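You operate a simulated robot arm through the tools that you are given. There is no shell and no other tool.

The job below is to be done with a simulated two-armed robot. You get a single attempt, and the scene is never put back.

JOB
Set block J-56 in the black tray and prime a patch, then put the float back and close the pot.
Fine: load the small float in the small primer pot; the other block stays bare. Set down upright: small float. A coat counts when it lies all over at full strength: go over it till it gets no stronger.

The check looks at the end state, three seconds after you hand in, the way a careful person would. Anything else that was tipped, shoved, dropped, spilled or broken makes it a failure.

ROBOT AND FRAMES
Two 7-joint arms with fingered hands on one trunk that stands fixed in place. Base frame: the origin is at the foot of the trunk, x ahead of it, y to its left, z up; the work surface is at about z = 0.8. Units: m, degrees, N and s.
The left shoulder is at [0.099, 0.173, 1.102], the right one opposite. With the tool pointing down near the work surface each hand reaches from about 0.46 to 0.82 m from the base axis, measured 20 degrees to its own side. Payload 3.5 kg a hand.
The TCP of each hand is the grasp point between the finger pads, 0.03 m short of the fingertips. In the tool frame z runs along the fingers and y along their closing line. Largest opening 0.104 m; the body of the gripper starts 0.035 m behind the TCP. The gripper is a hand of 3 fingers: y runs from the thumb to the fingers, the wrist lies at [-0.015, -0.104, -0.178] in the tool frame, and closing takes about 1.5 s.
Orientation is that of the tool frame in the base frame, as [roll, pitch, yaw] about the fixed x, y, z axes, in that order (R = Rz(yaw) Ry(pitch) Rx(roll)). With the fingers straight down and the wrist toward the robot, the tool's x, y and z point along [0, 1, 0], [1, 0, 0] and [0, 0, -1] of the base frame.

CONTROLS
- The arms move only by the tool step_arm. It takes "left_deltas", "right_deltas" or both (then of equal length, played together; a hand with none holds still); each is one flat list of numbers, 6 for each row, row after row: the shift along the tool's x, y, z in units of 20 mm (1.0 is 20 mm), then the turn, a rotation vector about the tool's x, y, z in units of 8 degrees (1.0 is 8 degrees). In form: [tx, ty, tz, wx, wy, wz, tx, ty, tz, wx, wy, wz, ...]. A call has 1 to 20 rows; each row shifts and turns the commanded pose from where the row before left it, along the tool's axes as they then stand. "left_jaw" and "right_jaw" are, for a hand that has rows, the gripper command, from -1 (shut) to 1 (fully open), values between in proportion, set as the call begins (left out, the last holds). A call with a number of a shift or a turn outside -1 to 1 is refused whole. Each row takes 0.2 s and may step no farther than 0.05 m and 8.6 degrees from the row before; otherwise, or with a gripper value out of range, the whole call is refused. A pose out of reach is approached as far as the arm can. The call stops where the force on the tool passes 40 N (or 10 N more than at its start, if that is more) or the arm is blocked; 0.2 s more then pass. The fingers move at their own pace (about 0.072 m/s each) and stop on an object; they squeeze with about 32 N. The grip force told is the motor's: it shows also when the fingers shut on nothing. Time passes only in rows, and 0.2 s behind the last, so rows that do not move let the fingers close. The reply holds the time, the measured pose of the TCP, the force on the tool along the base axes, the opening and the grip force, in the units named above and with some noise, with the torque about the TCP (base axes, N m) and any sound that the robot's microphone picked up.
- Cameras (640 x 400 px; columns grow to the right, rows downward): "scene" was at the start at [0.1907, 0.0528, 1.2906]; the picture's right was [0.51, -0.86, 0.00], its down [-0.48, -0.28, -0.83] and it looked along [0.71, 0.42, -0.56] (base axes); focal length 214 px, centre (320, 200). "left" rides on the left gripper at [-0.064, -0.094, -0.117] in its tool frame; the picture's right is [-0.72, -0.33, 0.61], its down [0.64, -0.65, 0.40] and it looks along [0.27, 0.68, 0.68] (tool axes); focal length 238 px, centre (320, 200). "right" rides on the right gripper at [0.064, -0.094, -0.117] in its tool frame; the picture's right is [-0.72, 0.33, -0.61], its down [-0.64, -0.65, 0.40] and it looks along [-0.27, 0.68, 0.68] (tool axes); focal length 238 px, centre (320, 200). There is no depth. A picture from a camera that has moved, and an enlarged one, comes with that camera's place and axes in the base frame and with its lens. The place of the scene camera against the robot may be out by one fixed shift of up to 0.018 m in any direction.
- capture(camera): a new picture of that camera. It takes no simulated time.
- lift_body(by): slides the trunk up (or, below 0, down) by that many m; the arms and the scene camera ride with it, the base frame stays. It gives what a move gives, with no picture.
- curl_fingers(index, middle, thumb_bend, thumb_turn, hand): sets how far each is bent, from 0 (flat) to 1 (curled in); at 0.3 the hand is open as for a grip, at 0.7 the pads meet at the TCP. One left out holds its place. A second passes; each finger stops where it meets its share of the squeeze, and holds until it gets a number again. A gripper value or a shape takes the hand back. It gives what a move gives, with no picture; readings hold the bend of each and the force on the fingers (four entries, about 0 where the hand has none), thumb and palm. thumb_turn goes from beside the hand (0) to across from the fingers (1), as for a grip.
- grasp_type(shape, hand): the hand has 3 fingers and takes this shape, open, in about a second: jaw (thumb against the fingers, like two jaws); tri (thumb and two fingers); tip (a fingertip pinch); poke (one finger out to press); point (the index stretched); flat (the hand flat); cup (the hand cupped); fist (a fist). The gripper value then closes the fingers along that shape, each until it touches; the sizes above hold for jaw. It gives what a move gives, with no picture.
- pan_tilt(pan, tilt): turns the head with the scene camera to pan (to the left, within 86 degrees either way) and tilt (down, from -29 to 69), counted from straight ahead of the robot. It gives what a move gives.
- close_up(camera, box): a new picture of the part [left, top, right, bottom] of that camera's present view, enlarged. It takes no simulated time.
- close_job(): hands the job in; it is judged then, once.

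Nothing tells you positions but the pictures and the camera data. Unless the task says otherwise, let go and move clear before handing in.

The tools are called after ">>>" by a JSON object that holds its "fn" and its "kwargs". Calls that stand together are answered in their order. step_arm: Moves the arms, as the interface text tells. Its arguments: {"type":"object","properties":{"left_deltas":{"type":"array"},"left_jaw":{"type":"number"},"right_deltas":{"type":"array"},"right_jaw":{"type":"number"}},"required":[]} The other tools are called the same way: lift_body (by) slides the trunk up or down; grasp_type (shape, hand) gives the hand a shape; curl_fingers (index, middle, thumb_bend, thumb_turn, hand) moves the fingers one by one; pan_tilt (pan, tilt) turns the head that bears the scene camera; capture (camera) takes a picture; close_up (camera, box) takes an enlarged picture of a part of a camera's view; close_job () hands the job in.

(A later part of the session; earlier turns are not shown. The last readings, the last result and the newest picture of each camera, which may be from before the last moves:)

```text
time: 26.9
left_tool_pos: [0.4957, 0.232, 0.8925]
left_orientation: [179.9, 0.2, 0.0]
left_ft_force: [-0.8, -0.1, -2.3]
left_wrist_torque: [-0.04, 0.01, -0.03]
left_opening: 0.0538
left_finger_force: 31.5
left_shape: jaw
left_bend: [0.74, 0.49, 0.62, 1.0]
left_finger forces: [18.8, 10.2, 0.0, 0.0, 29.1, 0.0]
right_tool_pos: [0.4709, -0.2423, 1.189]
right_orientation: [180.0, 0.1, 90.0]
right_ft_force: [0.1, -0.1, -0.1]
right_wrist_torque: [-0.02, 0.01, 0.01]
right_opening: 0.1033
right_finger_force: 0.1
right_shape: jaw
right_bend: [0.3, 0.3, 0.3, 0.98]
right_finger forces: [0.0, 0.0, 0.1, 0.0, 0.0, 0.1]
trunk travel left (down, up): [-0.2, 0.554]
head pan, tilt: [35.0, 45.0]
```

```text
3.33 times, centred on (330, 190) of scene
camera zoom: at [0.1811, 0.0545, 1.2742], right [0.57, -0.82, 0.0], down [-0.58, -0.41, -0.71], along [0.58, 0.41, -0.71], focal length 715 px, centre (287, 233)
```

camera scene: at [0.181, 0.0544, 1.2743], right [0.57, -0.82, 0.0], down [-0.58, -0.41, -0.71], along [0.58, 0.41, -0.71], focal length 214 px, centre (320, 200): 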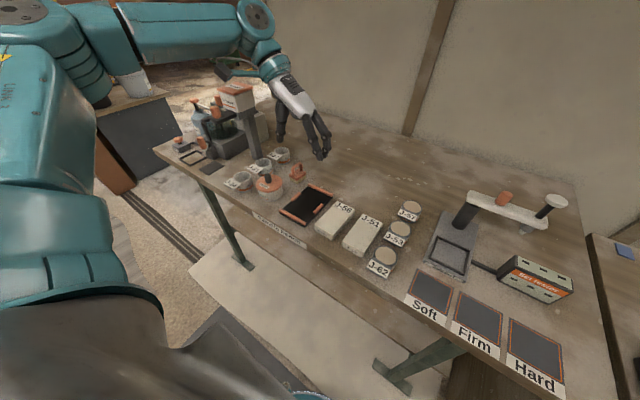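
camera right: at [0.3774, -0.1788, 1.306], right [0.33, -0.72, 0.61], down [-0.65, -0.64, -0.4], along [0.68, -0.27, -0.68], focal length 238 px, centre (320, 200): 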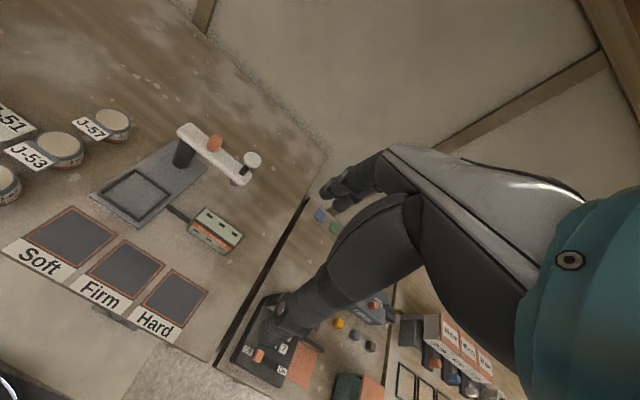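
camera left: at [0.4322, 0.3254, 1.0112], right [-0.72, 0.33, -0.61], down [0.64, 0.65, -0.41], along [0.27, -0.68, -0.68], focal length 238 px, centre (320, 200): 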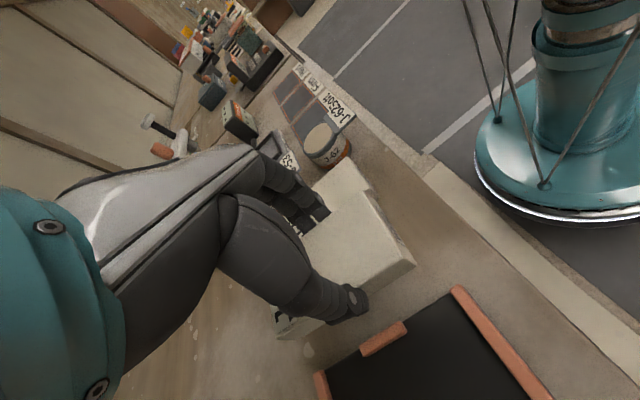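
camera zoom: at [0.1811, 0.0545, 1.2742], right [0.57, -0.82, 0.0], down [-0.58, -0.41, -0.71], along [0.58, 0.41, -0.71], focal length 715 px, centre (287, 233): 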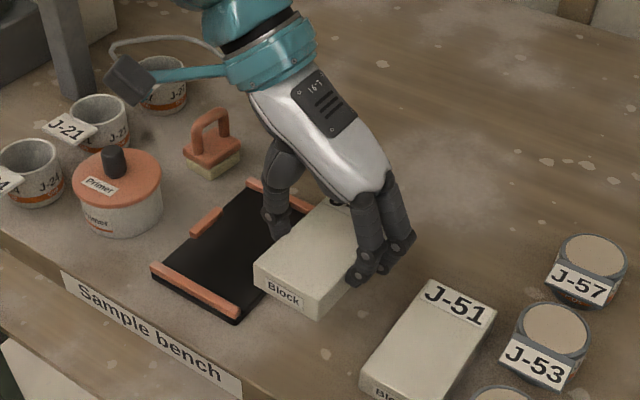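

The block is held level. Its centre sits about +10 mm in x and +8 mm in y from the TCP, so I'll carry it over the tray with the TCP going to (0.505, 0.3195) and check alignment before lowering.

>>> {"fn": "step_arm", "kwargs": {"left_deltas": [0.09, -0.6, 0, 0, 0, 0, 0.09, -0.9, 0, 0, 0, 0, 0.09, -0.9, 0, 0, 0, 0, 0.09, -0.9, 0, 0, 0, 0, 0.09, -0.7, 0, 0, 0, 0, 0, -0.38, 0, 0, 0, 0, 0, 0, 0.5, 0, 0, 0, 0, 0, 0, 0, 0, 0]}}

>>> {"fn": "close_up", "kwargs": {"camera": "left", "box": [240, 150, 480, 370]}}

>>> {"fn": "close_up", "kwargs": {"camera": "scene", "box": [240, 130, 380, 250]}}

```text
time: 28.7
left_tool_pos: [0.5058, 0.3209, 0.8847]
left_orientation: [180.0, 0.0, 0.0]
left_ft_force: [-0.4, -0.2, -0.6]
left_wrist_torque: [-0.06, 0.0, 0.02]
left_opening: 0.054
left_finger_force: 32.3
left_shape: jaw
left_bend: [0.74, 0.49, 0.62, 1.0]
left_finger forces: [18.9, 10.2, 0.1, 0.0, 29.2, 0.0]
right_tool_pos: [0.4705, -0.2416, 1.1896]
right_orientation: [-179.9, 0.0, 89.9]
right_ft_force: [-0.1, -0.2, 0.6]
right_wrist_torque: [-0.01, 0.01, 0.01]
right_opening: 0.1036
right_finger_force: 0.1
right_shape: jaw
right_bend: [0.3, 0.3, 0.3, 0.98]
right_finger forces: [0.0, 0.1, 0.0, 0.0, 0.0, 0.1]
trunk travel left (down, up): [-0.2, 0.554]
head pan, tilt: [35.0, 45.0]
```

```text
1.82 times, centred on (360, 260) of left
camera zoom: at [0.4409, 0.4136, 1.0017], right [-0.72, 0.33, -0.61], down [0.64, 0.65, -0.41], along [0.27, -0.68, -0.68], focal length 433 px, centre (247, 91)
```

zoom: 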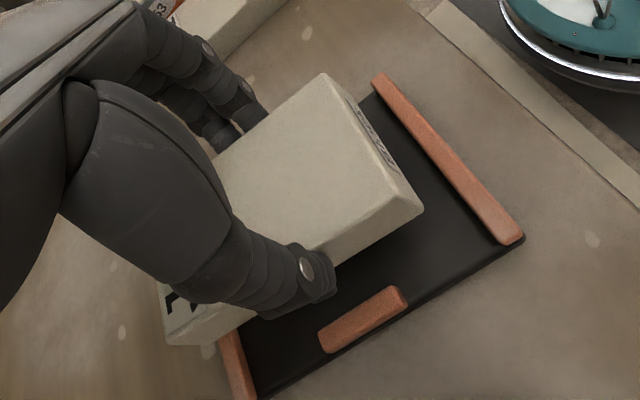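

```text
3.33 times, centred on (310, 190) of scene
camera zoom: at [0.181, 0.0545, 1.2743], right [0.57, -0.82, 0.0], down [-0.58, -0.41, -0.71], along [0.58, 0.41, -0.71], focal length 715 px, centre (353, 233)
```

zoom: 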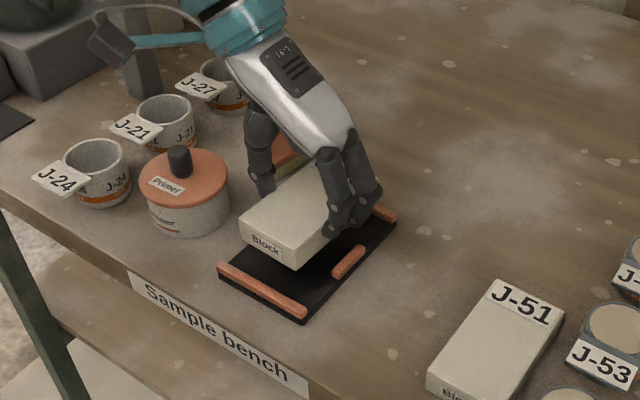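

The alignment is close; I'll shift −4 mm in y and +2 mm in x, then lower in small steps until contact.

>>> {"fn": "step_arm", "kwargs": {"left_deltas": [0.1, 0.2, 0.4, 0, 0, 0, 0, 0, 0.5, 0, 0, 0, 0, 0, 0.5, 0, 0, 0, 0, 0, 0.1, 0, 0, 0, 0, 0, 0, 0, 0, 0]}}

>>> {"fn": "close_up", "kwargs": {"camera": "left", "box": [240, 150, 480, 370]}}

>>> {"fn": "close_up", "kwargs": {"camera": "scene", "box": [260, 150, 360, 240]}}

```text
time: 29.9
left_tool_pos: [0.5077, 0.3161, 0.8532]
left_orientation: [-180.0, 0.0, 0.0]
left_ft_force: [-0.5, 0.0, -0.2]
left_wrist_torque: [0.01, 0.02, -0.01]
left_opening: 0.0538
left_finger_force: 31.7
left_shape: jaw
left_bend: [0.74, 0.49, 0.62, 1.0]
left_finger forces: [18.8, 10.4, 0.0, 0.0, 29.3, 0.1]
right_tool_pos: [0.4703, -0.2419, 1.1889]
right_orientation: [180.0, 0.0, 90.1]
right_ft_force: [0.0, 0.2, 0.2]
right_wrist_torque: [0.02, -0.02, 0.0]
right_opening: 0.1035
right_finger_force: 0.1
right_shape: jaw
right_bend: [0.3, 0.3, 0.3, 0.98]
right_finger forces: [0.0, 0.0, 0.1, 0.0, 0.0, 0.0]
trunk travel left (down, up): [-0.2, 0.554]
head pan, tilt: [35.0, 45.0]
```

```text
1.82 times, centred on (360, 260) of left
camera zoom: at [0.4435, 0.4092, 0.9706], right [-0.72, 0.33, -0.61], down [0.64, 0.65, -0.41], along [0.27, -0.68, -0.68], focal length 433 px, centre (247, 91)
```

zoom: 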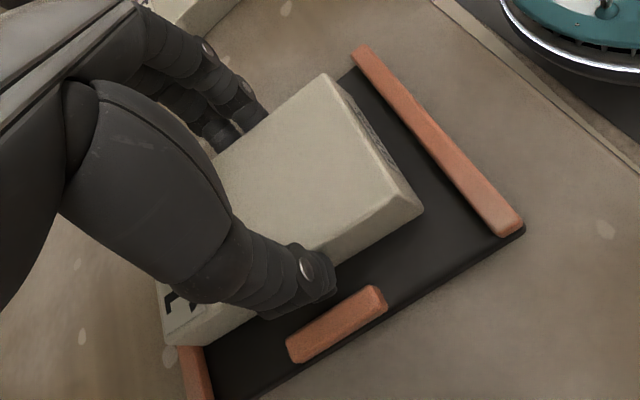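

```text
4.44 times, centred on (310, 195) of scene
camera zoom: at [0.181, 0.0545, 1.2743], right [0.57, -0.82, 0.0], down [-0.58, -0.41, -0.71], along [0.58, 0.41, -0.71], focal length 953 px, centre (364, 222)
```

zoom: 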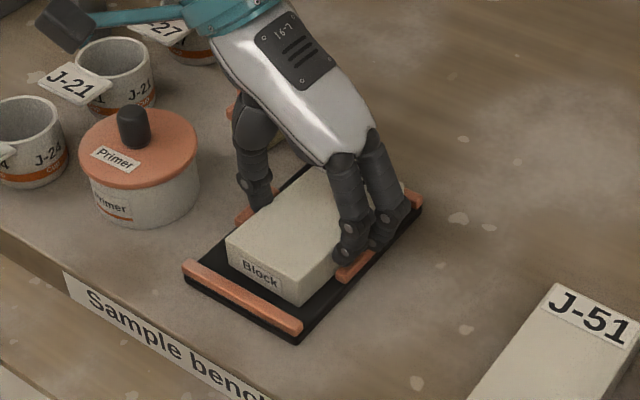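

The block is now just above the tray floor and centred. I'll lower it millimetre by millimetre.

>>> {"fn": "step_arm", "kwargs": {"left_deltas": [0, 0, 0.1, 0, 0, 0, 0, 0, 0.1, 0, 0, 0, 0, 0, 0, 0, 0, 0]}}

>>> {"fn": "step_arm", "kwargs": {"left_deltas": [0, 0, 0.08, 0, 0, 0, 0, 0, 0, 0, 0, 0]}}

```text
time: 30.7
left_tool_pos: [0.5078, 0.3148, 0.8514]
left_orientation: [179.9, -0.2, 0.2]
left_ft_force: [0.0, 4.0, 19.5]
left_wrist_torque: [0.32, 0.04, -0.01]
left_opening: 0.0542
left_finger_force: 32.1
left_shape: jaw
left_bend: [0.74, 0.49, 0.62, 1.0]
left_finger forces: [19.5, 10.6, 0.1, 0.0, 33.5, 0.1]
right_tool_pos: [0.4686, -0.2422, 1.1905]
right_orientation: [179.8, -0.1, 90.1]
right_ft_force: [0.7, -0.1, 0.2]
right_wrist_torque: [0.0, -0.01, -0.02]
right_opening: 0.1036
right_finger_force: 0.0
right_shape: jaw
right_bend: [0.3, 0.3, 0.3, 0.98]
right_finger forces: [0.1, 0.0, 0.0, 0.0, 0.0, 0.0]
trunk travel left (down, up): [-0.2, 0.554]
head pan, tilt: [35.0, 45.0]
```

```text
time: 31.3
left_tool_pos: [0.5072, 0.3134, 0.8508]
left_orientation: [180.0, -0.3, 0.0]
left_ft_force: [1.6, 2.1, 30.7]
left_wrist_torque: [0.45, 0.0, 0.03]
left_opening: 0.054
left_finger_force: 31.9
left_shape: jaw
left_bend: [0.75, 0.49, 0.62, 1.0]
left_finger forces: [20.2, 10.9, 0.0, 0.0, 33.5, 0.1]
right_tool_pos: [0.469, -0.2428, 1.1905]
right_orientation: [179.9, 0.0, 90.0]
right_ft_force: [0.2, 0.3, -0.4]
right_wrist_torque: [0.01, 0.0, -0.04]
right_opening: 0.1035
right_finger_force: 0.1
right_shape: jaw
right_bend: [0.3, 0.3, 0.3, 0.98]
right_finger forces: [0.0, 0.1, 0.1, 0.1, 0.0, 0.1]
trunk travel left (down, up): [-0.2, 0.554]
head pan, tilt: [35.0, 45.0]
```

Contact registered at about 31 N. I'll check whether the block is seated on the tray floor or a finger is resting on a clip.

>>> {"fn": "close_up", "kwargs": {"camera": "left", "box": [300, 180, 460, 320]}}

>>> {"fn": "close_up", "kwargs": {"camera": "scene", "box": [280, 165, 350, 230]}}

```text
2.86 times, centred on (380, 250) of left
camera zoom: at [0.4424, 0.4083, 0.9679], right [-0.72, 0.32, -0.62], down [0.64, 0.65, -0.4], along [0.27, -0.68, -0.68], focal length 681 px, centre (149, 57)
```

zoom: 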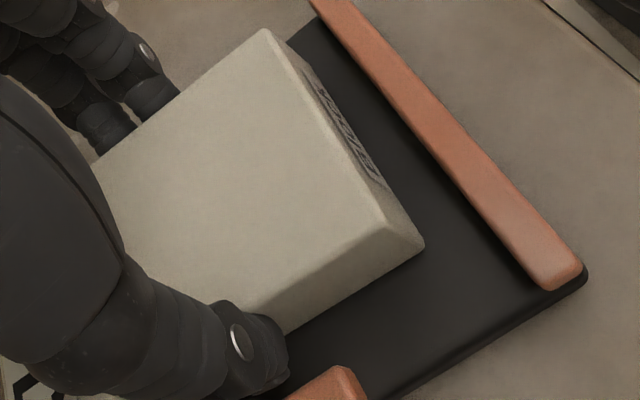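

```text
6.15 times, centred on (315, 198) of scene
camera zoom: at [0.1788, 0.0532, 1.2749], right [0.57, -0.82, 0.0], down [-0.58, -0.4, -0.71], along [0.58, 0.41, -0.71], focal length 1320 px, centre (351, 215)
```

zoom: 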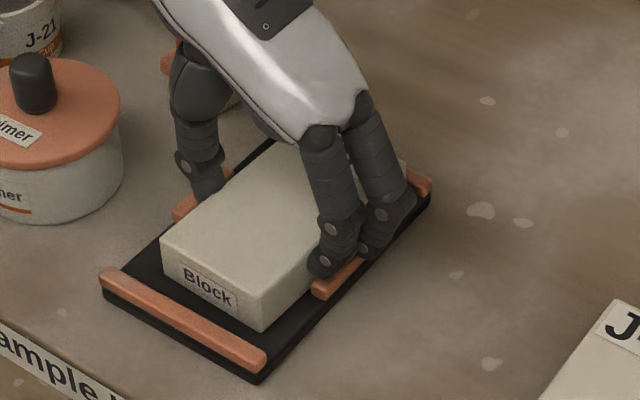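

The block appears flat on the tray floor. I'll ease the downward press, then open the hand.

>>> {"fn": "step_arm", "kwargs": {"left_deltas": [0, 0, -0.08, 0, 0, 0, 0, 0, -0.06, 0, 0, 0, 0, 0, 0, 0, 0, 0]}}

>>> {"fn": "step_arm", "kwargs": {"left_deltas": [0, 0, 0, 0, 0, 0, 0, 0, 0, 0, 0, 0, 0, 0, 0, 0, 0, 0, 0, 0, 0, 0, 0, 0, 0, 0, 0, 0, 0, 0], "left_jaw": 0.5}}

>>> {"fn": "close_up", "kwargs": {"camera": "left", "box": [240, 150, 480, 370]}}

>>> {"fn": "close_up", "kwargs": {"camera": "scene", "box": [280, 165, 350, 230]}}

```text
time: 32.1
left_tool_pos: [0.5058, 0.3137, 0.8503]
left_orientation: [-179.9, 0.0, -0.1]
left_ft_force: [5.1, 1.4, 19.7]
left_wrist_torque: [0.28, -0.11, 0.03]
left_opening: 0.054
left_finger_force: 31.7
left_shape: jaw
left_bend: [0.75, 0.49, 0.62, 1.0]
left_finger forces: [20.5, 11.2, 0.1, 0.1, 32.9, 0.0]
right_tool_pos: [0.4697, -0.2429, 1.1899]
right_orientation: [179.9, 0.0, 90.0]
right_ft_force: [-0.2, -0.4, 0.2]
right_wrist_torque: [0.0, 0.0, 0.01]
right_opening: 0.1034
right_finger_force: 0.1
right_shape: jaw
right_bend: [0.3, 0.3, 0.3, 0.98]
right_finger forces: [0.0, 0.0, 0.0, 0.0, 0.1, 0.0]
trunk travel left (down, up): [-0.2, 0.554]
head pan, tilt: [35.0, 45.0]
```

```text
time: 33.3
left_tool_pos: [0.5068, 0.3154, 0.8489]
left_orientation: [-180.0, 0.1, 0.0]
left_ft_force: [-0.8, -0.5, -0.4]
left_wrist_torque: [0.01, -0.01, 0.03]
left_opening: 0.0777
left_finger_force: 0.0
left_shape: jaw
left_bend: [0.27, 0.36, 0.54, 0.99]
left_finger forces: [0.1, 0.0, 0.0, 0.0, 0.0, 0.0]
right_tool_pos: [0.4718, -0.2427, 1.1894]
right_orientation: [-180.0, 0.0, 90.0]
right_ft_force: [0.0, 0.7, 0.6]
right_wrist_torque: [0.0, 0.01, 0.0]
right_opening: 0.1037
right_finger_force: 0.1
right_shape: jaw
right_bend: [0.3, 0.3, 0.3, 0.98]
right_finger forces: [0.1, 0.0, 0.0, 0.0, 0.0, 0.0]
trunk travel left (down, up): [-0.2, 0.554]
head pan, tilt: [35.0, 45.0]
```

```text
1.82 times, centred on (360, 260) of left
camera zoom: at [0.4432, 0.4089, 0.968], right [-0.72, 0.33, -0.61], down [0.64, 0.65, -0.41], along [0.27, -0.68, -0.68], focal length 433 px, centre (247, 91)
```

zoom: 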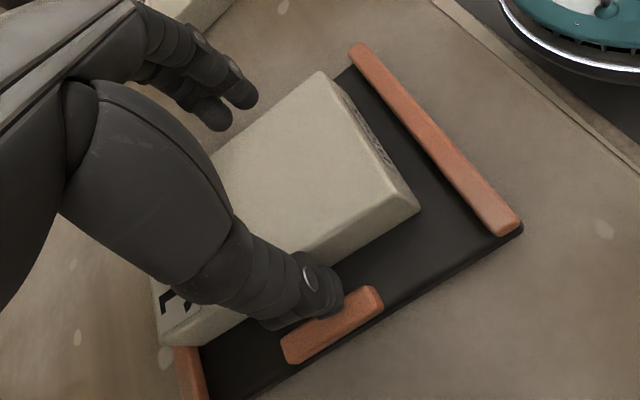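

```text
6.15 times, centred on (315, 198) of scene
camera zoom: at [0.181, 0.0545, 1.2742], right [0.57, -0.82, 0.0], down [-0.58, -0.41, -0.71], along [0.58, 0.41, -0.71], focal length 1320 px, centre (351, 215)
```

zoom: 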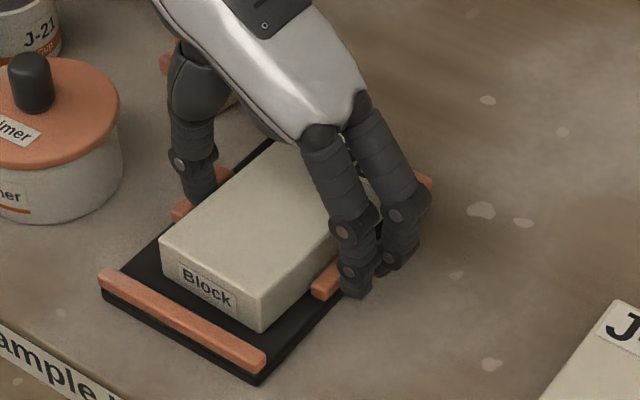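

The block is released in the tray. I'll lift the hand clear and look.

>>> {"fn": "step_arm", "kwargs": {"left_deltas": [0, 0, -0.4, 0, 0, 0, 0, 0, -0.8, 0, 0, 0, 0, 0, -1, 0, 0, 0, 0, 0, -1, 0, 0, 0, 0, 0, -1, 0, 0, 0, 0, 0, -1, 0, 0, 0, 0, 0, -1, 0, 0, 0, 0, 0, 0, 0, 0, 0]}}

>>> {"fn": "capture", "kwargs": {"camera": "left"}}

>>> {"fn": "close_up", "kwargs": {"camera": "scene", "box": [220, 130, 370, 250]}}

```text
time: 35.1
left_tool_pos: [0.5069, 0.3165, 0.9729]
left_orientation: [-180.0, 0.1, 0.1]
left_ft_force: [-0.1, -0.6, 0.1]
left_wrist_torque: [0.04, 0.0, -0.03]
left_opening: 0.0778
left_finger_force: 0.0
left_shape: jaw
left_bend: [0.27, 0.36, 0.54, 0.99]
left_finger forces: [0.0, 0.1, 0.1, 0.1, 0.0, 0.1]
right_tool_pos: [0.4703, -0.2419, 1.1898]
right_orientation: [180.0, 0.0, 90.0]
right_ft_force: [0.2, 0.4, -0.1]
right_wrist_torque: [0.03, 0.02, -0.03]
right_opening: 0.1036
right_finger_force: 0.0
right_shape: jaw
right_bend: [0.3, 0.3, 0.3, 0.98]
right_finger forces: [0.1, 0.1, 0.1, 0.1, 0.0, 0.1]
trunk travel left (down, up): [-0.2, 0.554]
head pan, tilt: [35.0, 45.0]
```

```text
taken
camera left: at [0.4434, 0.4099, 1.0913], right [-0.72, 0.33, -0.61], down [0.64, 0.65, -0.41], along [0.27, -0.68, -0.68], focal length 238 px, centre (320, 200)
```

left: 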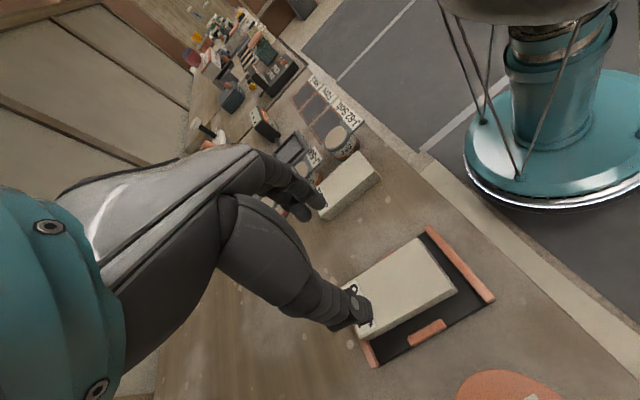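

```text
3.33 times, centred on (295, 190) of scene
camera zoom: at [0.1811, 0.0545, 1.2742], right [0.57, -0.82, 0.0], down [-0.58, -0.41, -0.71], along [0.58, 0.41, -0.71], focal length 715 px, centre (403, 233)
```

zoom: 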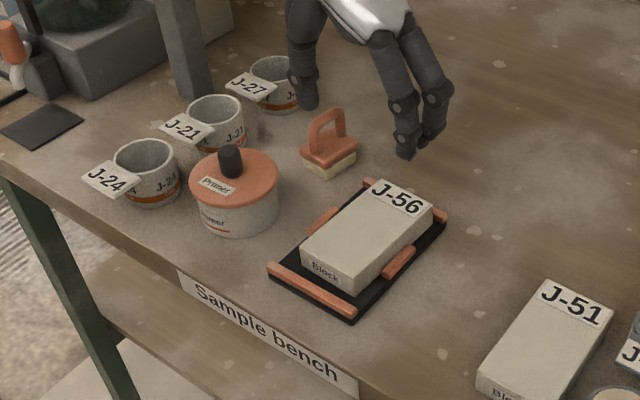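

J-56 sits squarely in the tray, and next comes the pot lid. I'll raise the hand and turn it back to yaw 180, which is needed for the float.

>>> {"fn": "step_arm", "kwargs": {"left_deltas": [0, -0.8, -0.9, 0, 0, 0, 0, -0.8, -0.9, 0, 0, 0, 0, -0.8, -0.9, 0, 0, 0, 0, -0.8, -0.3, 0, 0, 0, 0, 0, 0, 0, 0, -1, 0, 0, 0, 0, 0, -1, 0, 0, 0, 0, 0, -1, 0, 0, 0, 0, 0, -1, 0, 0, 0, 0, 0, -1, 0, 0, 0, 0, 0, -1, 0, 0, 0, 0, 0, -1, 0, 0, 0, 0, 0, -1, 0, 0, 0, 0, 0, -1, 0, 0, 0, 0, 0, -1, 0, 0, 0, 0, 0, -1, 0, 0, 0, 0, 0, -1]}}

>>> {"fn": "step_arm", "kwargs": {"left_deltas": [0, 0, 0, 0, 0, -1, 0, 0, 0, 0, 0, -1, 0, 0, 0, 0, 0, -1, 0, 0, 0, 0, 0, -1, 0, 0, 0, 0, 0, -1, 0, 0, 0, 0, 0, -1, 0, 0, 0, 0, 0, -1, 0, 0, 0, 0, 0, -1, 0, 0, 0, 0, 0, -1, 0, 0, 0, 0, 0, -1, 0, 0, 0, 0, 0, -0.5, 0, 0, 0, 0, 0, 0]}}

>>> {"fn": "capture", "kwargs": {"camera": "left"}}

>>> {"fn": "close_up", "kwargs": {"camera": "scene", "box": [200, 90, 400, 250]}}

```text
time: 38.5
left_tool_pos: [0.5057, 0.3801, 1.0342]
left_orientation: [-179.9, 0.1, 96.1]
left_ft_force: [1.0, -0.1, 0.0]
left_wrist_torque: [0.0, 0.0, 0.03]
left_opening: 0.0778
left_finger_force: 0.1
left_shape: jaw
left_bend: [0.27, 0.36, 0.54, 0.99]
left_finger forces: [0.1, 0.0, 0.0, 0.0, 0.1, 0.1]
right_tool_pos: [0.4707, -0.2415, 1.189]
right_orientation: [-180.0, 0.0, 89.9]
right_ft_force: [-0.1, 1.1, 0.8]
right_wrist_torque: [-0.02, 0.0, -0.02]
right_opening: 0.1036
right_finger_force: 0.0
right_shape: jaw
right_bend: [0.3, 0.3, 0.3, 0.98]
right_finger forces: [0.0, 0.1, 0.0, 0.1, 0.0, 0.0]
trunk travel left (down, up): [-0.2, 0.554]
head pan, tilt: [35.0, 45.0]
```

```text
time: 41.1
left_tool_pos: [0.5078, 0.3796, 1.0344]
left_orientation: [-180.0, -0.1, -179.9]
left_ft_force: [0.6, -0.6, 0.2]
left_wrist_torque: [0.02, -0.01, 0.0]
left_opening: 0.0779
left_finger_force: 0.0
left_shape: jaw
left_bend: [0.27, 0.36, 0.54, 0.99]
left_finger forces: [0.1, 0.0, 0.0, 0.0, 0.0, 0.0]
right_tool_pos: [0.4693, -0.2423, 1.1887]
right_orientation: [-179.9, 0.0, 90.0]
right_ft_force: [-0.5, 0.3, -0.2]
right_wrist_torque: [-0.01, 0.0, 0.0]
right_opening: 0.1035
right_finger_force: 0.0
right_shape: jaw
right_bend: [0.3, 0.3, 0.3, 0.98]
right_finger forces: [0.0, 0.1, 0.0, 0.0, 0.1, 0.0]
trunk travel left (down, up): [-0.2, 0.554]
head pan, tilt: [35.0, 45.0]
```

```text
taken
camera left: at [0.5711, 0.2853, 1.1525], right [0.72, -0.33, -0.61], down [-0.64, -0.65, -0.4], along [-0.27, 0.68, -0.68], focal length 238 px, centre (320, 200)
```

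left: 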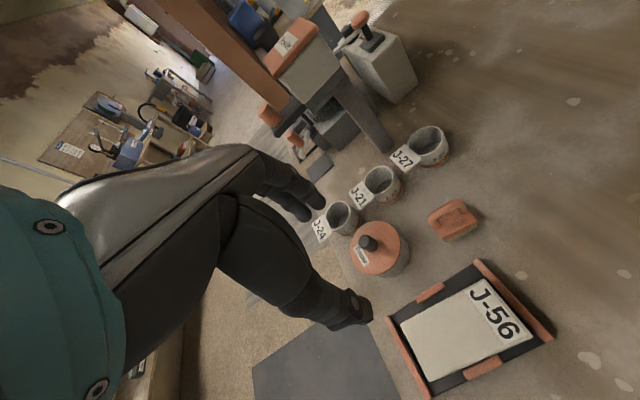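

```text
2.50 times, centred on (300, 170) of scene
camera zoom: at [0.181, 0.0545, 1.2743], right [0.57, -0.82, 0.0], down [-0.58, -0.41, -0.71], along [0.58, 0.41, -0.71], focal length 536 px, centre (370, 275)
```

zoom: 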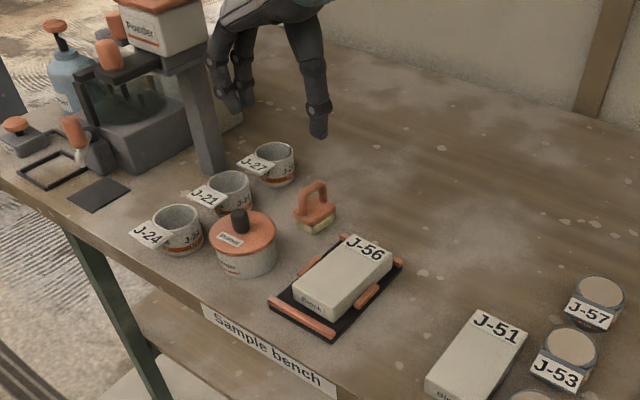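

Good clear view of the pot, float and seated block. I'll zoom in to measure the knob and the float's handle.

>>> {"fn": "close_up", "kwargs": {"camera": "left", "box": [320, 180, 500, 300]}}

>>> {"fn": "close_up", "kwargs": {"camera": "left", "box": [370, 240, 570, 400]}}

```text
3.33 times, centred on (410, 240) of left
camera zoom: at [0.5711, 0.2853, 1.1525], right [0.72, -0.33, -0.61], down [-0.64, -0.65, -0.4], along [-0.27, 0.68, -0.68], focal length 794 px, centre (20, 67)
```

zoom: 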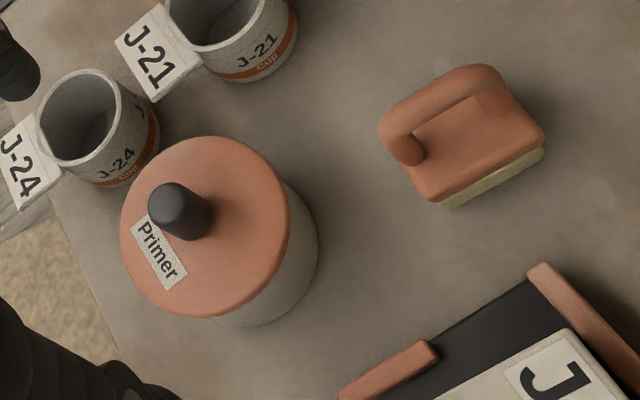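

```text
2.50 times, centred on (470, 320) of left
camera zoom: at [0.5711, 0.2853, 1.1525], right [0.72, -0.33, -0.61], down [-0.64, -0.65, -0.4], along [-0.27, 0.68, -0.68], focal length 596 px, centre (-55, -100)
```

zoom: 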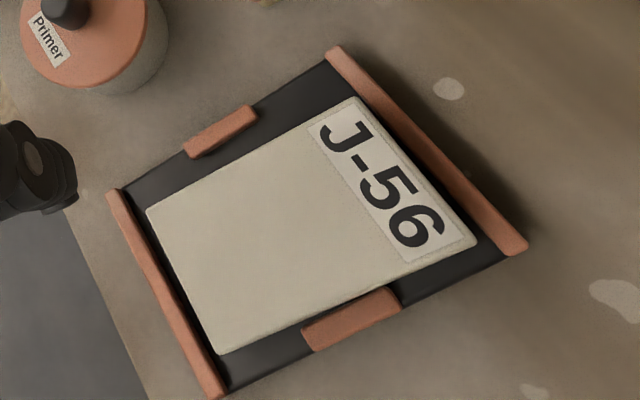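

Triangulating two views puts the lid's top at z≈0.839 and the knob at about (0.4915, 0.450) with its top at z≈0.864. The float is centred at about (0.594, 0.426) with its handle top near 0.86. I'll move above the knob.

>>> {"fn": "step_arm", "kwargs": {"left_deltas": [0.086, 0.585, 0.5, 0, 0, 0, 0.086, 0.585, 0.9, 0, 0, 0, 0.086, 0.585, 1, 0, 0, 0, 0.086, 0.585, 1, 0, 0, 0, 0.086, 0.585, 1, 0, 0, 0, 0.086, 0.585, 0.6, 0, 0, 0, 0, 0, 0, 0, 0, 0], "left_jaw": 0.1}}

>>> {"fn": "capture", "kwargs": {"camera": "left"}}

>>> {"fn": "close_up", "kwargs": {"camera": "left", "box": [260, 180, 420, 320]}}

>>> {"fn": "close_up", "kwargs": {"camera": "scene", "box": [210, 100, 330, 220]}}

```text
time: 42.7
left_tool_pos: [0.4973, 0.4516, 0.9339]
left_orientation: [-180.0, -0.1, -180.0]
left_ft_force: [-0.6, 0.2, -0.3]
left_wrist_torque: [0.01, -0.01, 0.01]
left_opening: 0.0577
left_finger_force: 0.0
left_shape: jaw
left_bend: [0.74, 0.42, 0.67, 1.0]
left_finger forces: [0.0, 0.0, 0.0, 0.1, 0.1, 0.1]
right_tool_pos: [0.4706, -0.2422, 1.1887]
right_orientation: [180.0, 0.0, 89.9]
right_ft_force: [-0.1, 0.4, 0.8]
right_wrist_torque: [-0.01, 0.01, 0.03]
right_opening: 0.1031
right_finger_force: 0.1
right_shape: jaw
right_bend: [0.3, 0.3, 0.3, 0.98]
right_finger forces: [0.0, 0.0, 0.0, 0.1, 0.0, 0.0]
trunk travel left (down, up): [-0.2, 0.554]
head pan, tilt: [35.0, 45.0]
```

```text
taken
camera left: at [0.5607, 0.3564, 1.0518], right [0.72, -0.33, -0.61], down [-0.64, -0.65, -0.4], along [-0.27, 0.68, -0.68], focal length 238 px, centre (320, 200)
```

left: 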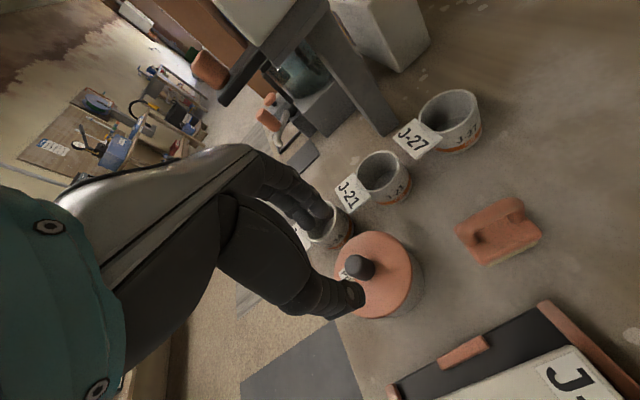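

```text
2.86 times, centred on (340, 250) of left
camera zoom: at [0.5607, 0.3564, 1.0518], right [0.72, -0.33, -0.61], down [-0.64, -0.65, -0.4], along [-0.27, 0.68, -0.68], focal length 681 px, centre (263, 57)
```

zoom: 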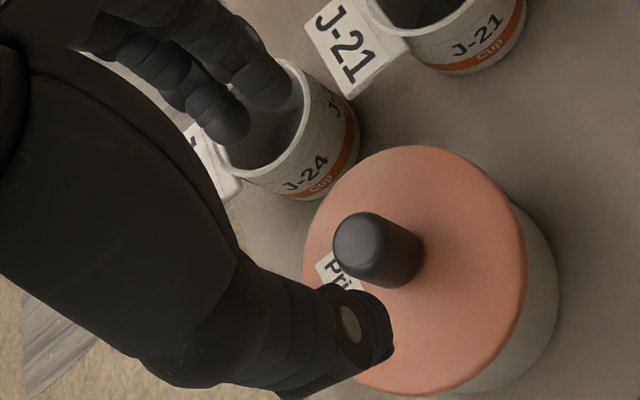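

```text
3.33 times, centred on (270, 160) of scene
camera zoom: at [0.181, 0.0544, 1.2743], right [0.57, -0.82, 0.0], down [-0.58, -0.41, -0.71], along [0.58, 0.41, -0.71], focal length 715 px, centre (487, 333)
```

zoom: 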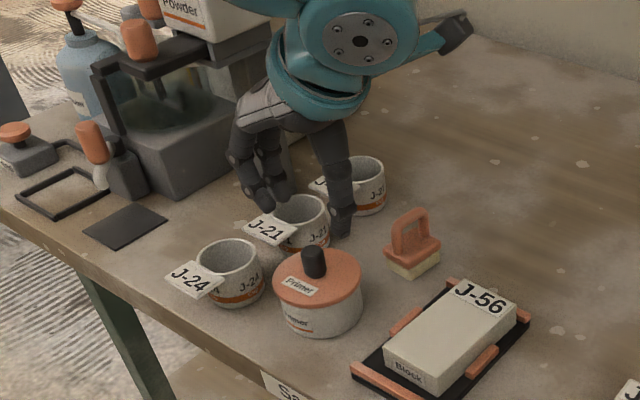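

The hand is centred over the knob within about a millimetre. I'll lower with a 58 mm opening until the fingertips straddle the knob.

>>> {"fn": "step_arm", "kwargs": {"left_deltas": [0, 0, 0.5, 0, 0, 0, 0, 0, 0.7, 0, 0, 0, 0, 0, 0.7, 0, 0, 0, 0, 0, 0.5, 0, 0, 0, 0, 0, 0.3, 0, 0, 0, 0, 0, 0, 0, 0, 0]}}

>>> {"fn": "close_up", "kwargs": {"camera": "left", "box": [260, 180, 420, 320]}}

>>> {"fn": "close_up", "kwargs": {"camera": "scene", "box": [220, 120, 320, 220]}}

```text
time: 44.1
left_tool_pos: [0.4967, 0.4498, 0.8799]
left_orientation: [180.0, 0.0, 180.0]
left_ft_force: [-0.4, 0.7, 2.1]
left_wrist_torque: [0.08, 0.03, -0.01]
left_opening: 0.0576
left_finger_force: 0.1
left_shape: jaw
left_bend: [0.74, 0.42, 0.67, 1.0]
left_finger forces: [0.1, 2.2, 0.0, 0.1, 0.0, 0.0]
right_tool_pos: [0.4701, -0.241, 1.19]
right_orientation: [-180.0, 0.0, 89.9]
right_ft_force: [-0.4, 0.0, 0.6]
right_wrist_torque: [0.0, 0.01, -0.03]
right_opening: 0.1035
right_finger_force: 0.1
right_shape: jaw
right_bend: [0.3, 0.3, 0.3, 0.98]
right_finger forces: [0.1, 0.1, 0.1, 0.0, 0.0, 0.0]
trunk travel left (down, up): [-0.2, 0.554]
head pan, tilt: [35.0, 45.0]
```

```text
2.86 times, centred on (340, 250) of left
camera zoom: at [0.5606, 0.3544, 0.9982], right [0.72, -0.33, -0.61], down [-0.64, -0.65, -0.4], along [-0.27, 0.68, -0.68], focal length 681 px, centre (263, 57)
```

zoom: 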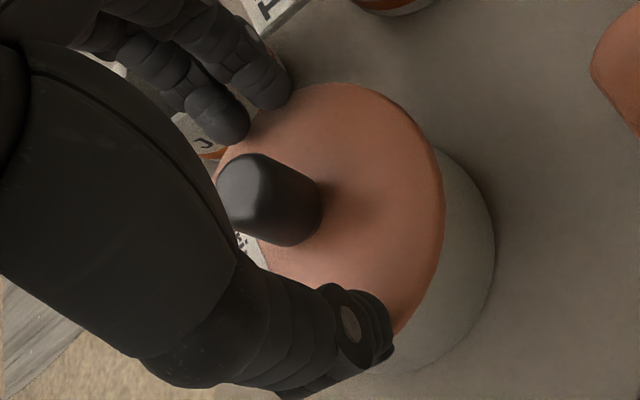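

```text
4.00 times, centred on (270, 170) of scene
camera zoom: at [0.1808, 0.0543, 1.2743], right [0.57, -0.82, 0.0], down [-0.58, -0.41, -0.71], along [0.58, 0.41, -0.71], focal length 858 px, centre (520, 320)
```

zoom: 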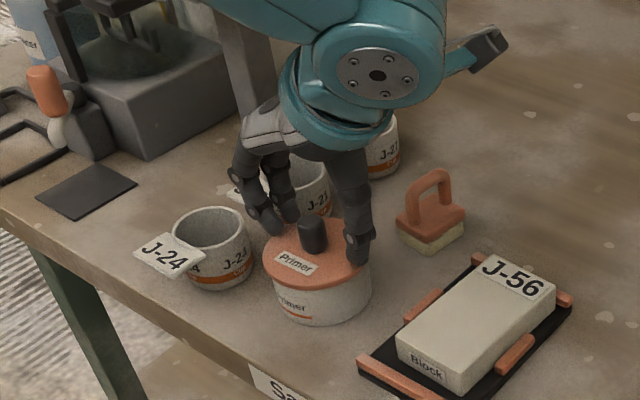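

A fingertip just touched the lid's top at TCP z 0.880, so the lid is a bit higher than I thought. I'll raise 4 mm and narrow the hand toward the knob in stages.

>>> {"fn": "step_arm", "kwargs": {"left_deltas": [0, 0, -0.2, 0, 0, 0, 0, 0, 0, 0, 0, 0, 0, 0, 0, 0, 0, 0, 0, 0, 0, 0, 0, 0]}}

>>> {"fn": "step_arm", "kwargs": {"left_deltas": [0, 0, 0, 0, 0, 0, 0, 0, 0, 0, 0, 0, 0, 0, 0, 0, 0, 0, 0, 0, 0, 0, 0, 0], "left_jaw": -0.35}}

>>> {"fn": "close_up", "kwargs": {"camera": "left", "box": [260, 180, 420, 320]}}

>>> {"fn": "close_up", "kwargs": {"camera": "scene", "box": [230, 130, 310, 210]}}

```text
time: 45.1
left_tool_pos: [0.496, 0.4487, 0.8837]
left_orientation: [180.0, -0.1, -180.0]
left_ft_force: [-0.2, -0.1, 0.2]
left_wrist_torque: [0.0, 0.0, 0.01]
left_opening: 0.0576
left_finger_force: 0.1
left_shape: jaw
left_bend: [0.74, 0.42, 0.67, 1.0]
left_finger forces: [0.0, 0.0, 0.0, 0.0, 0.1, 0.0]
right_tool_pos: [0.4712, -0.2425, 1.1907]
right_orientation: [-180.0, 0.0, 90.0]
right_ft_force: [0.7, -0.1, 1.3]
right_wrist_torque: [-0.01, -0.02, 0.04]
right_opening: 0.1033
right_finger_force: 0.0
right_shape: jaw
right_bend: [0.3, 0.3, 0.3, 0.98]
right_finger forces: [0.0, 0.0, 0.1, 0.1, 0.1, 0.0]
trunk travel left (down, up): [-0.2, 0.554]
head pan, tilt: [35.0, 45.0]
```

```text
time: 46.1
left_tool_pos: [0.4968, 0.4488, 0.883]
left_orientation: [-180.0, 0.0, -180.0]
left_ft_force: [0.2, -0.5, -1.3]
left_wrist_torque: [0.01, -0.03, 0.0]
left_opening: 0.0341
left_finger_force: 0.1
left_shape: jaw
left_bend: [0.74, 0.52, 0.73, 1.0]
left_finger forces: [0.1, 0.0, 0.1, 0.1, 0.0, 0.1]
right_tool_pos: [0.4703, -0.2422, 1.1891]
right_orientation: [180.0, 0.0, 90.1]
right_ft_force: [0.1, 1.4, -0.1]
right_wrist_torque: [0.0, 0.0, 0.01]
right_opening: 0.1036
right_finger_force: 0.0
right_shape: jaw
right_bend: [0.3, 0.3, 0.3, 0.98]
right_finger forces: [0.1, 0.0, 0.0, 0.0, 0.1, 0.0]
trunk travel left (down, up): [-0.2, 0.554]
head pan, tilt: [35.0, 45.0]
```

```text
2.86 times, centred on (340, 250) of left
camera zoom: at [0.5601, 0.3543, 1.0018], right [0.72, -0.33, -0.61], down [-0.64, -0.65, -0.4], along [-0.27, 0.68, -0.68], focal length 681 px, centre (263, 57)
```

zoom: 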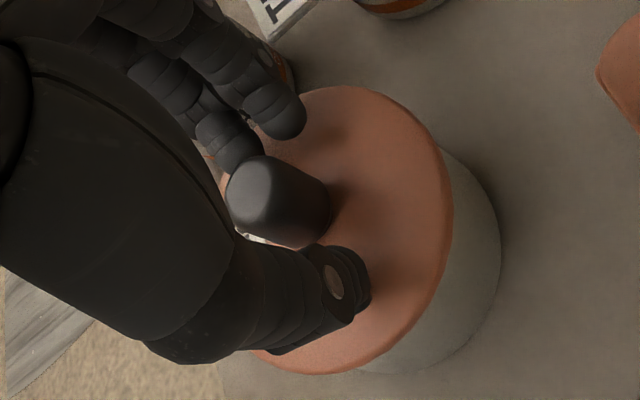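

```text
5.00 times, centred on (270, 170) of scene
camera zoom: at [0.181, 0.0544, 1.2743], right [0.57, -0.82, 0.0], down [-0.58, -0.41, -0.71], along [0.58, 0.41, -0.71], focal length 1072 px, centre (570, 350)
```

zoom: 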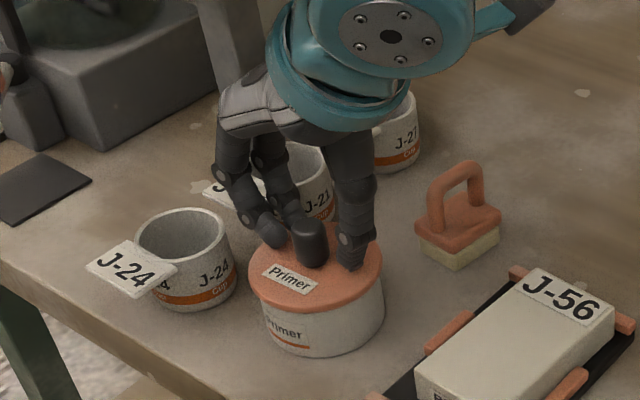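

The knob is neatly between thumb and fingers. Closing on it.

>>> {"fn": "step_arm", "kwargs": {"left_deltas": [0, 0, 0, 0, 0, 0, 0, 0, 0, 0, 0, 0, 0, 0, 0, 0, 0, 0, 0, 0, 0, 0, 0, 0, 0, 0, 0, 0, 0, 0, 0, 0, 0, 0, 0, 0], "left_jaw": -1}}

>>> {"fn": "close_up", "kwargs": {"camera": "left", "box": [260, 180, 420, 320]}}

>>> {"fn": "close_up", "kwargs": {"camera": "scene", "box": [230, 130, 310, 210]}}

```text
time: 47.5
left_tool_pos: [0.4969, 0.4487, 0.8838]
left_orientation: [180.0, 0.0, 180.0]
left_ft_force: [-0.1, 0.3, 2.4]
left_wrist_torque: [0.09, 0.08, -0.04]
left_opening: 0.0106
left_finger_force: 31.7
left_shape: jaw
left_bend: [0.73, 0.6, 0.76, 1.0]
left_finger forces: [0.1, 16.3, 0.0, 0.0, 24.7, 0.0]
right_tool_pos: [0.4704, -0.2425, 1.1894]
right_orientation: [179.9, -0.1, 90.0]
right_ft_force: [0.7, 0.2, 1.0]
right_wrist_torque: [0.05, -0.02, -0.01]
right_opening: 0.1037
right_finger_force: 0.0
right_shape: jaw
right_bend: [0.3, 0.3, 0.3, 0.98]
right_finger forces: [0.1, 0.0, 0.1, 0.0, 0.0, 0.0]
trunk travel left (down, up): [-0.2, 0.554]
head pan, tilt: [35.0, 45.0]
heard: snap
```

```text
2.86 times, centred on (340, 250) of left
camera zoom: at [0.5601, 0.3542, 1.002], right [0.72, -0.33, -0.61], down [-0.64, -0.65, -0.4], along [-0.27, 0.68, -0.68], focal length 681 px, centre (263, 57)
```

zoom: 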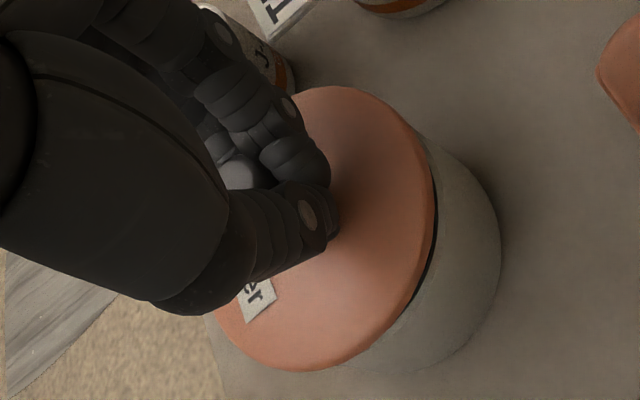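

```text
5.00 times, centred on (270, 170) of scene
camera zoom: at [0.1808, 0.0543, 1.2743], right [0.57, -0.82, 0.0], down [-0.58, -0.41, -0.71], along [0.58, 0.41, -0.71], focal length 1072 px, centre (570, 350)
```

zoom: 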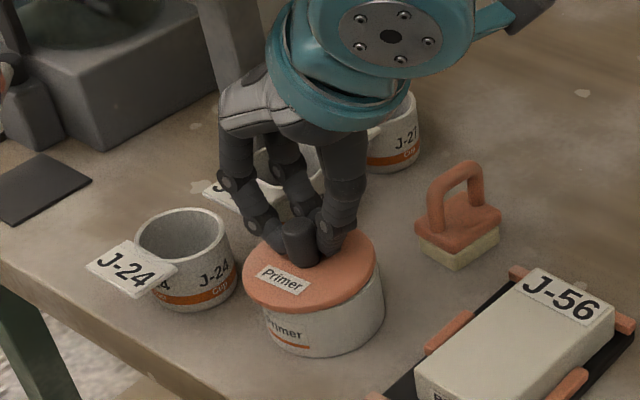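

I heard a snap: the lid's catch popped loose and the lid shifted a few millimetres toward −x, and the knob is pinched only at the edge of the fingers. I'll reopen slightly and recentre.

>>> {"fn": "step_arm", "kwargs": {"left_deltas": [0, 0, 0, 0, 0, 0, 0, 0, 0, 0, 0, 0, 0, 0, 0, 0, 0, 0, 0, 0, 0, 0, 0, 0], "left_jaw": -0.1}}

>>> {"fn": "close_up", "kwargs": {"camera": "left", "box": [260, 180, 420, 320]}}

>>> {"fn": "close_up", "kwargs": {"camera": "scene", "box": [230, 130, 310, 210]}}

```text
time: 48.5
left_tool_pos: [0.4957, 0.449, 0.8841]
left_orientation: [180.0, -0.1, 179.8]
left_ft_force: [0.1, -0.3, -0.1]
left_wrist_torque: [0.0, -0.02, 0.01]
left_opening: 0.0466
left_finger_force: 0.0
left_shape: jaw
left_bend: [0.74, 0.47, 0.71, 1.0]
left_finger forces: [0.1, 0.1, 0.1, 0.1, 0.0, 0.1]
right_tool_pos: [0.4714, -0.2424, 1.1904]
right_orientation: [180.0, 0.0, 90.0]
right_ft_force: [0.4, 0.9, -0.5]
right_wrist_torque: [0.01, 0.02, 0.0]
right_opening: 0.1036
right_finger_force: 0.1
right_shape: jaw
right_bend: [0.3, 0.3, 0.3, 0.98]
right_finger forces: [0.1, 0.0, 0.0, 0.1, 0.0, 0.0]
trunk travel left (down, up): [-0.2, 0.554]
head pan, tilt: [35.0, 45.0]
```

```text
2.86 times, centred on (340, 250) of left
camera zoom: at [0.5601, 0.3543, 1.0018], right [0.72, -0.33, -0.61], down [-0.64, -0.65, -0.4], along [-0.27, 0.68, -0.68], focal length 681 px, centre (263, 57)
```

zoom: 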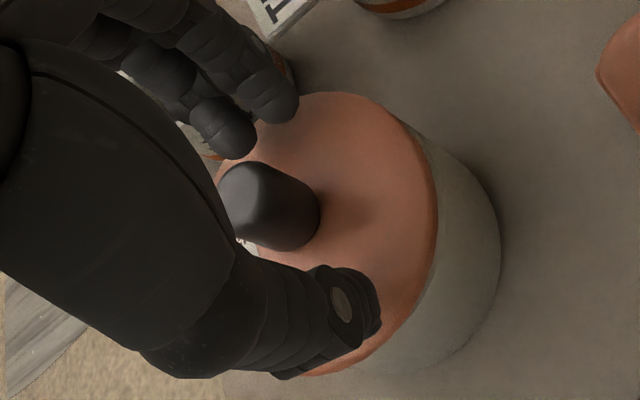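

```text
5.00 times, centred on (270, 170) of scene
camera zoom: at [0.181, 0.0544, 1.2743], right [0.57, -0.82, 0.0], down [-0.58, -0.41, -0.71], along [0.58, 0.41, -0.71], focal length 1072 px, centre (570, 350)
```

zoom: 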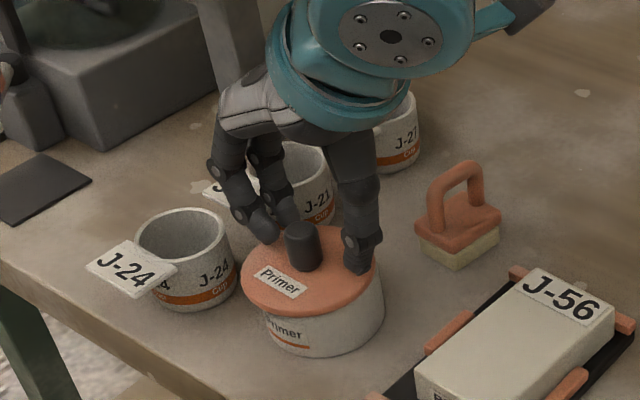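

The thumb and middle finger are the pair that close first, so the knob needs to sit nearer tool x≈0. I'll shift the hand 8 mm toward −x and 4 mm toward +y and look.

>>> {"fn": "step_arm", "kwargs": {"left_deltas": [0.2, 0.11, 0, 0, 0, 0, 0.2, 0.11, 0, 0, 0, 0, 0, 0, 0, 0, 0, 0], "left_jaw": -0.35}}

>>> {"fn": "close_up", "kwargs": {"camera": "left", "box": [260, 180, 420, 320]}}

>>> {"fn": "close_up", "kwargs": {"camera": "scene", "box": [230, 130, 310, 210]}}

```text
time: 49.3
left_tool_pos: [0.4882, 0.4533, 0.8842]
left_orientation: [-180.0, -0.1, 180.0]
left_ft_force: [0.0, 0.2, 0.2]
left_wrist_torque: [-0.05, 0.0, 0.05]
left_opening: 0.0344
left_finger_force: 0.1
left_shape: jaw
left_bend: [0.74, 0.52, 0.73, 1.0]
left_finger forces: [0.1, 0.0, 0.1, 0.0, 0.0, 0.0]
right_tool_pos: [0.471, -0.2421, 1.1884]
right_orientation: [-179.9, 0.0, 90.0]
right_ft_force: [-0.3, 0.2, -0.8]
right_wrist_torque: [0.01, -0.04, 0.01]
right_opening: 0.1037
right_finger_force: 0.1
right_shape: jaw
right_bend: [0.3, 0.3, 0.3, 0.98]
right_finger forces: [0.0, 0.0, 0.0, 0.0, 0.0, 0.0]
trunk travel left (down, up): [-0.2, 0.554]
head pan, tilt: [35.0, 45.0]
```

```text
2.86 times, centred on (340, 250) of left
camera zoom: at [0.5522, 0.3587, 1.0026], right [0.72, -0.33, -0.61], down [-0.64, -0.65, -0.4], along [-0.27, 0.68, -0.68], focal length 681 px, centre (263, 57)
```

zoom: 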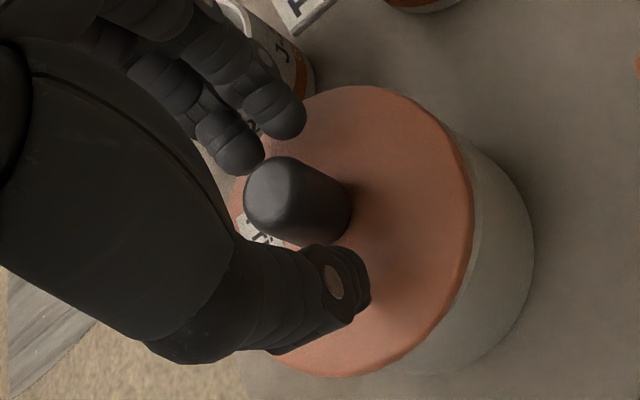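

```text
5.00 times, centred on (270, 170) of scene
camera zoom: at [0.181, 0.0544, 1.2743], right [0.57, -0.82, 0.0], down [-0.58, -0.41, -0.71], along [0.58, 0.41, -0.71], focal length 1072 px, centre (570, 350)
```

zoom: 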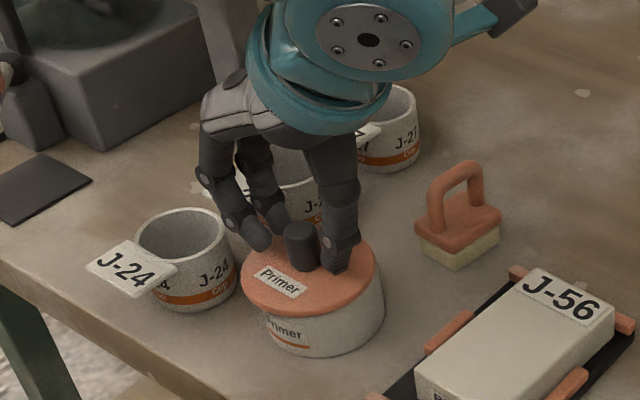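

Better centred now. I'll close gradually and watch the forces.

>>> {"fn": "step_arm", "kwargs": {"left_deltas": [0, 0, 0, 0, 0, 0, 0, 0, 0, 0, 0, 0, 0, 0, 0, 0, 0, 0], "left_jaw": -0.6}}

>>> {"fn": "close_up", "kwargs": {"camera": "left", "box": [260, 180, 420, 320]}}

```text
time: 50.1
left_tool_pos: [0.4886, 0.4539, 0.8839]
left_orientation: [-179.9, 0.0, 179.9]
left_ft_force: [-0.6, -0.1, 0.9]
left_wrist_torque: [0.0, -0.01, -0.01]
left_opening: 0.021
left_finger_force: 0.0
left_shape: jaw
left_bend: [0.73, 0.59, 0.74, 1.0]
left_finger forces: [0.1, 0.0, 0.0, 0.0, 0.1, 0.1]
right_tool_pos: [0.4705, -0.2418, 1.1901]
right_orientation: [179.9, 0.0, 90.0]
right_ft_force: [0.4, 0.7, 0.1]
right_wrist_torque: [0.0, 0.0, -0.01]
right_opening: 0.1035
right_finger_force: 0.1
right_shape: jaw
right_bend: [0.3, 0.3, 0.3, 0.98]
right_finger forces: [0.0, 0.1, 0.0, 0.1, 0.0, 0.1]
trunk travel left (down, up): [-0.2, 0.554]
head pan, tilt: [35.0, 45.0]
```

```text
2.86 times, centred on (340, 250) of left
camera zoom: at [0.5522, 0.3586, 1.0027], right [0.72, -0.33, -0.61], down [-0.64, -0.65, -0.4], along [-0.27, 0.68, -0.68], focal length 681 px, centre (263, 57)
```

zoom: 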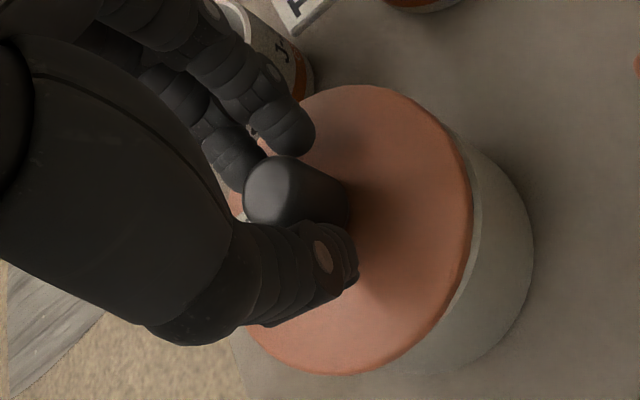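

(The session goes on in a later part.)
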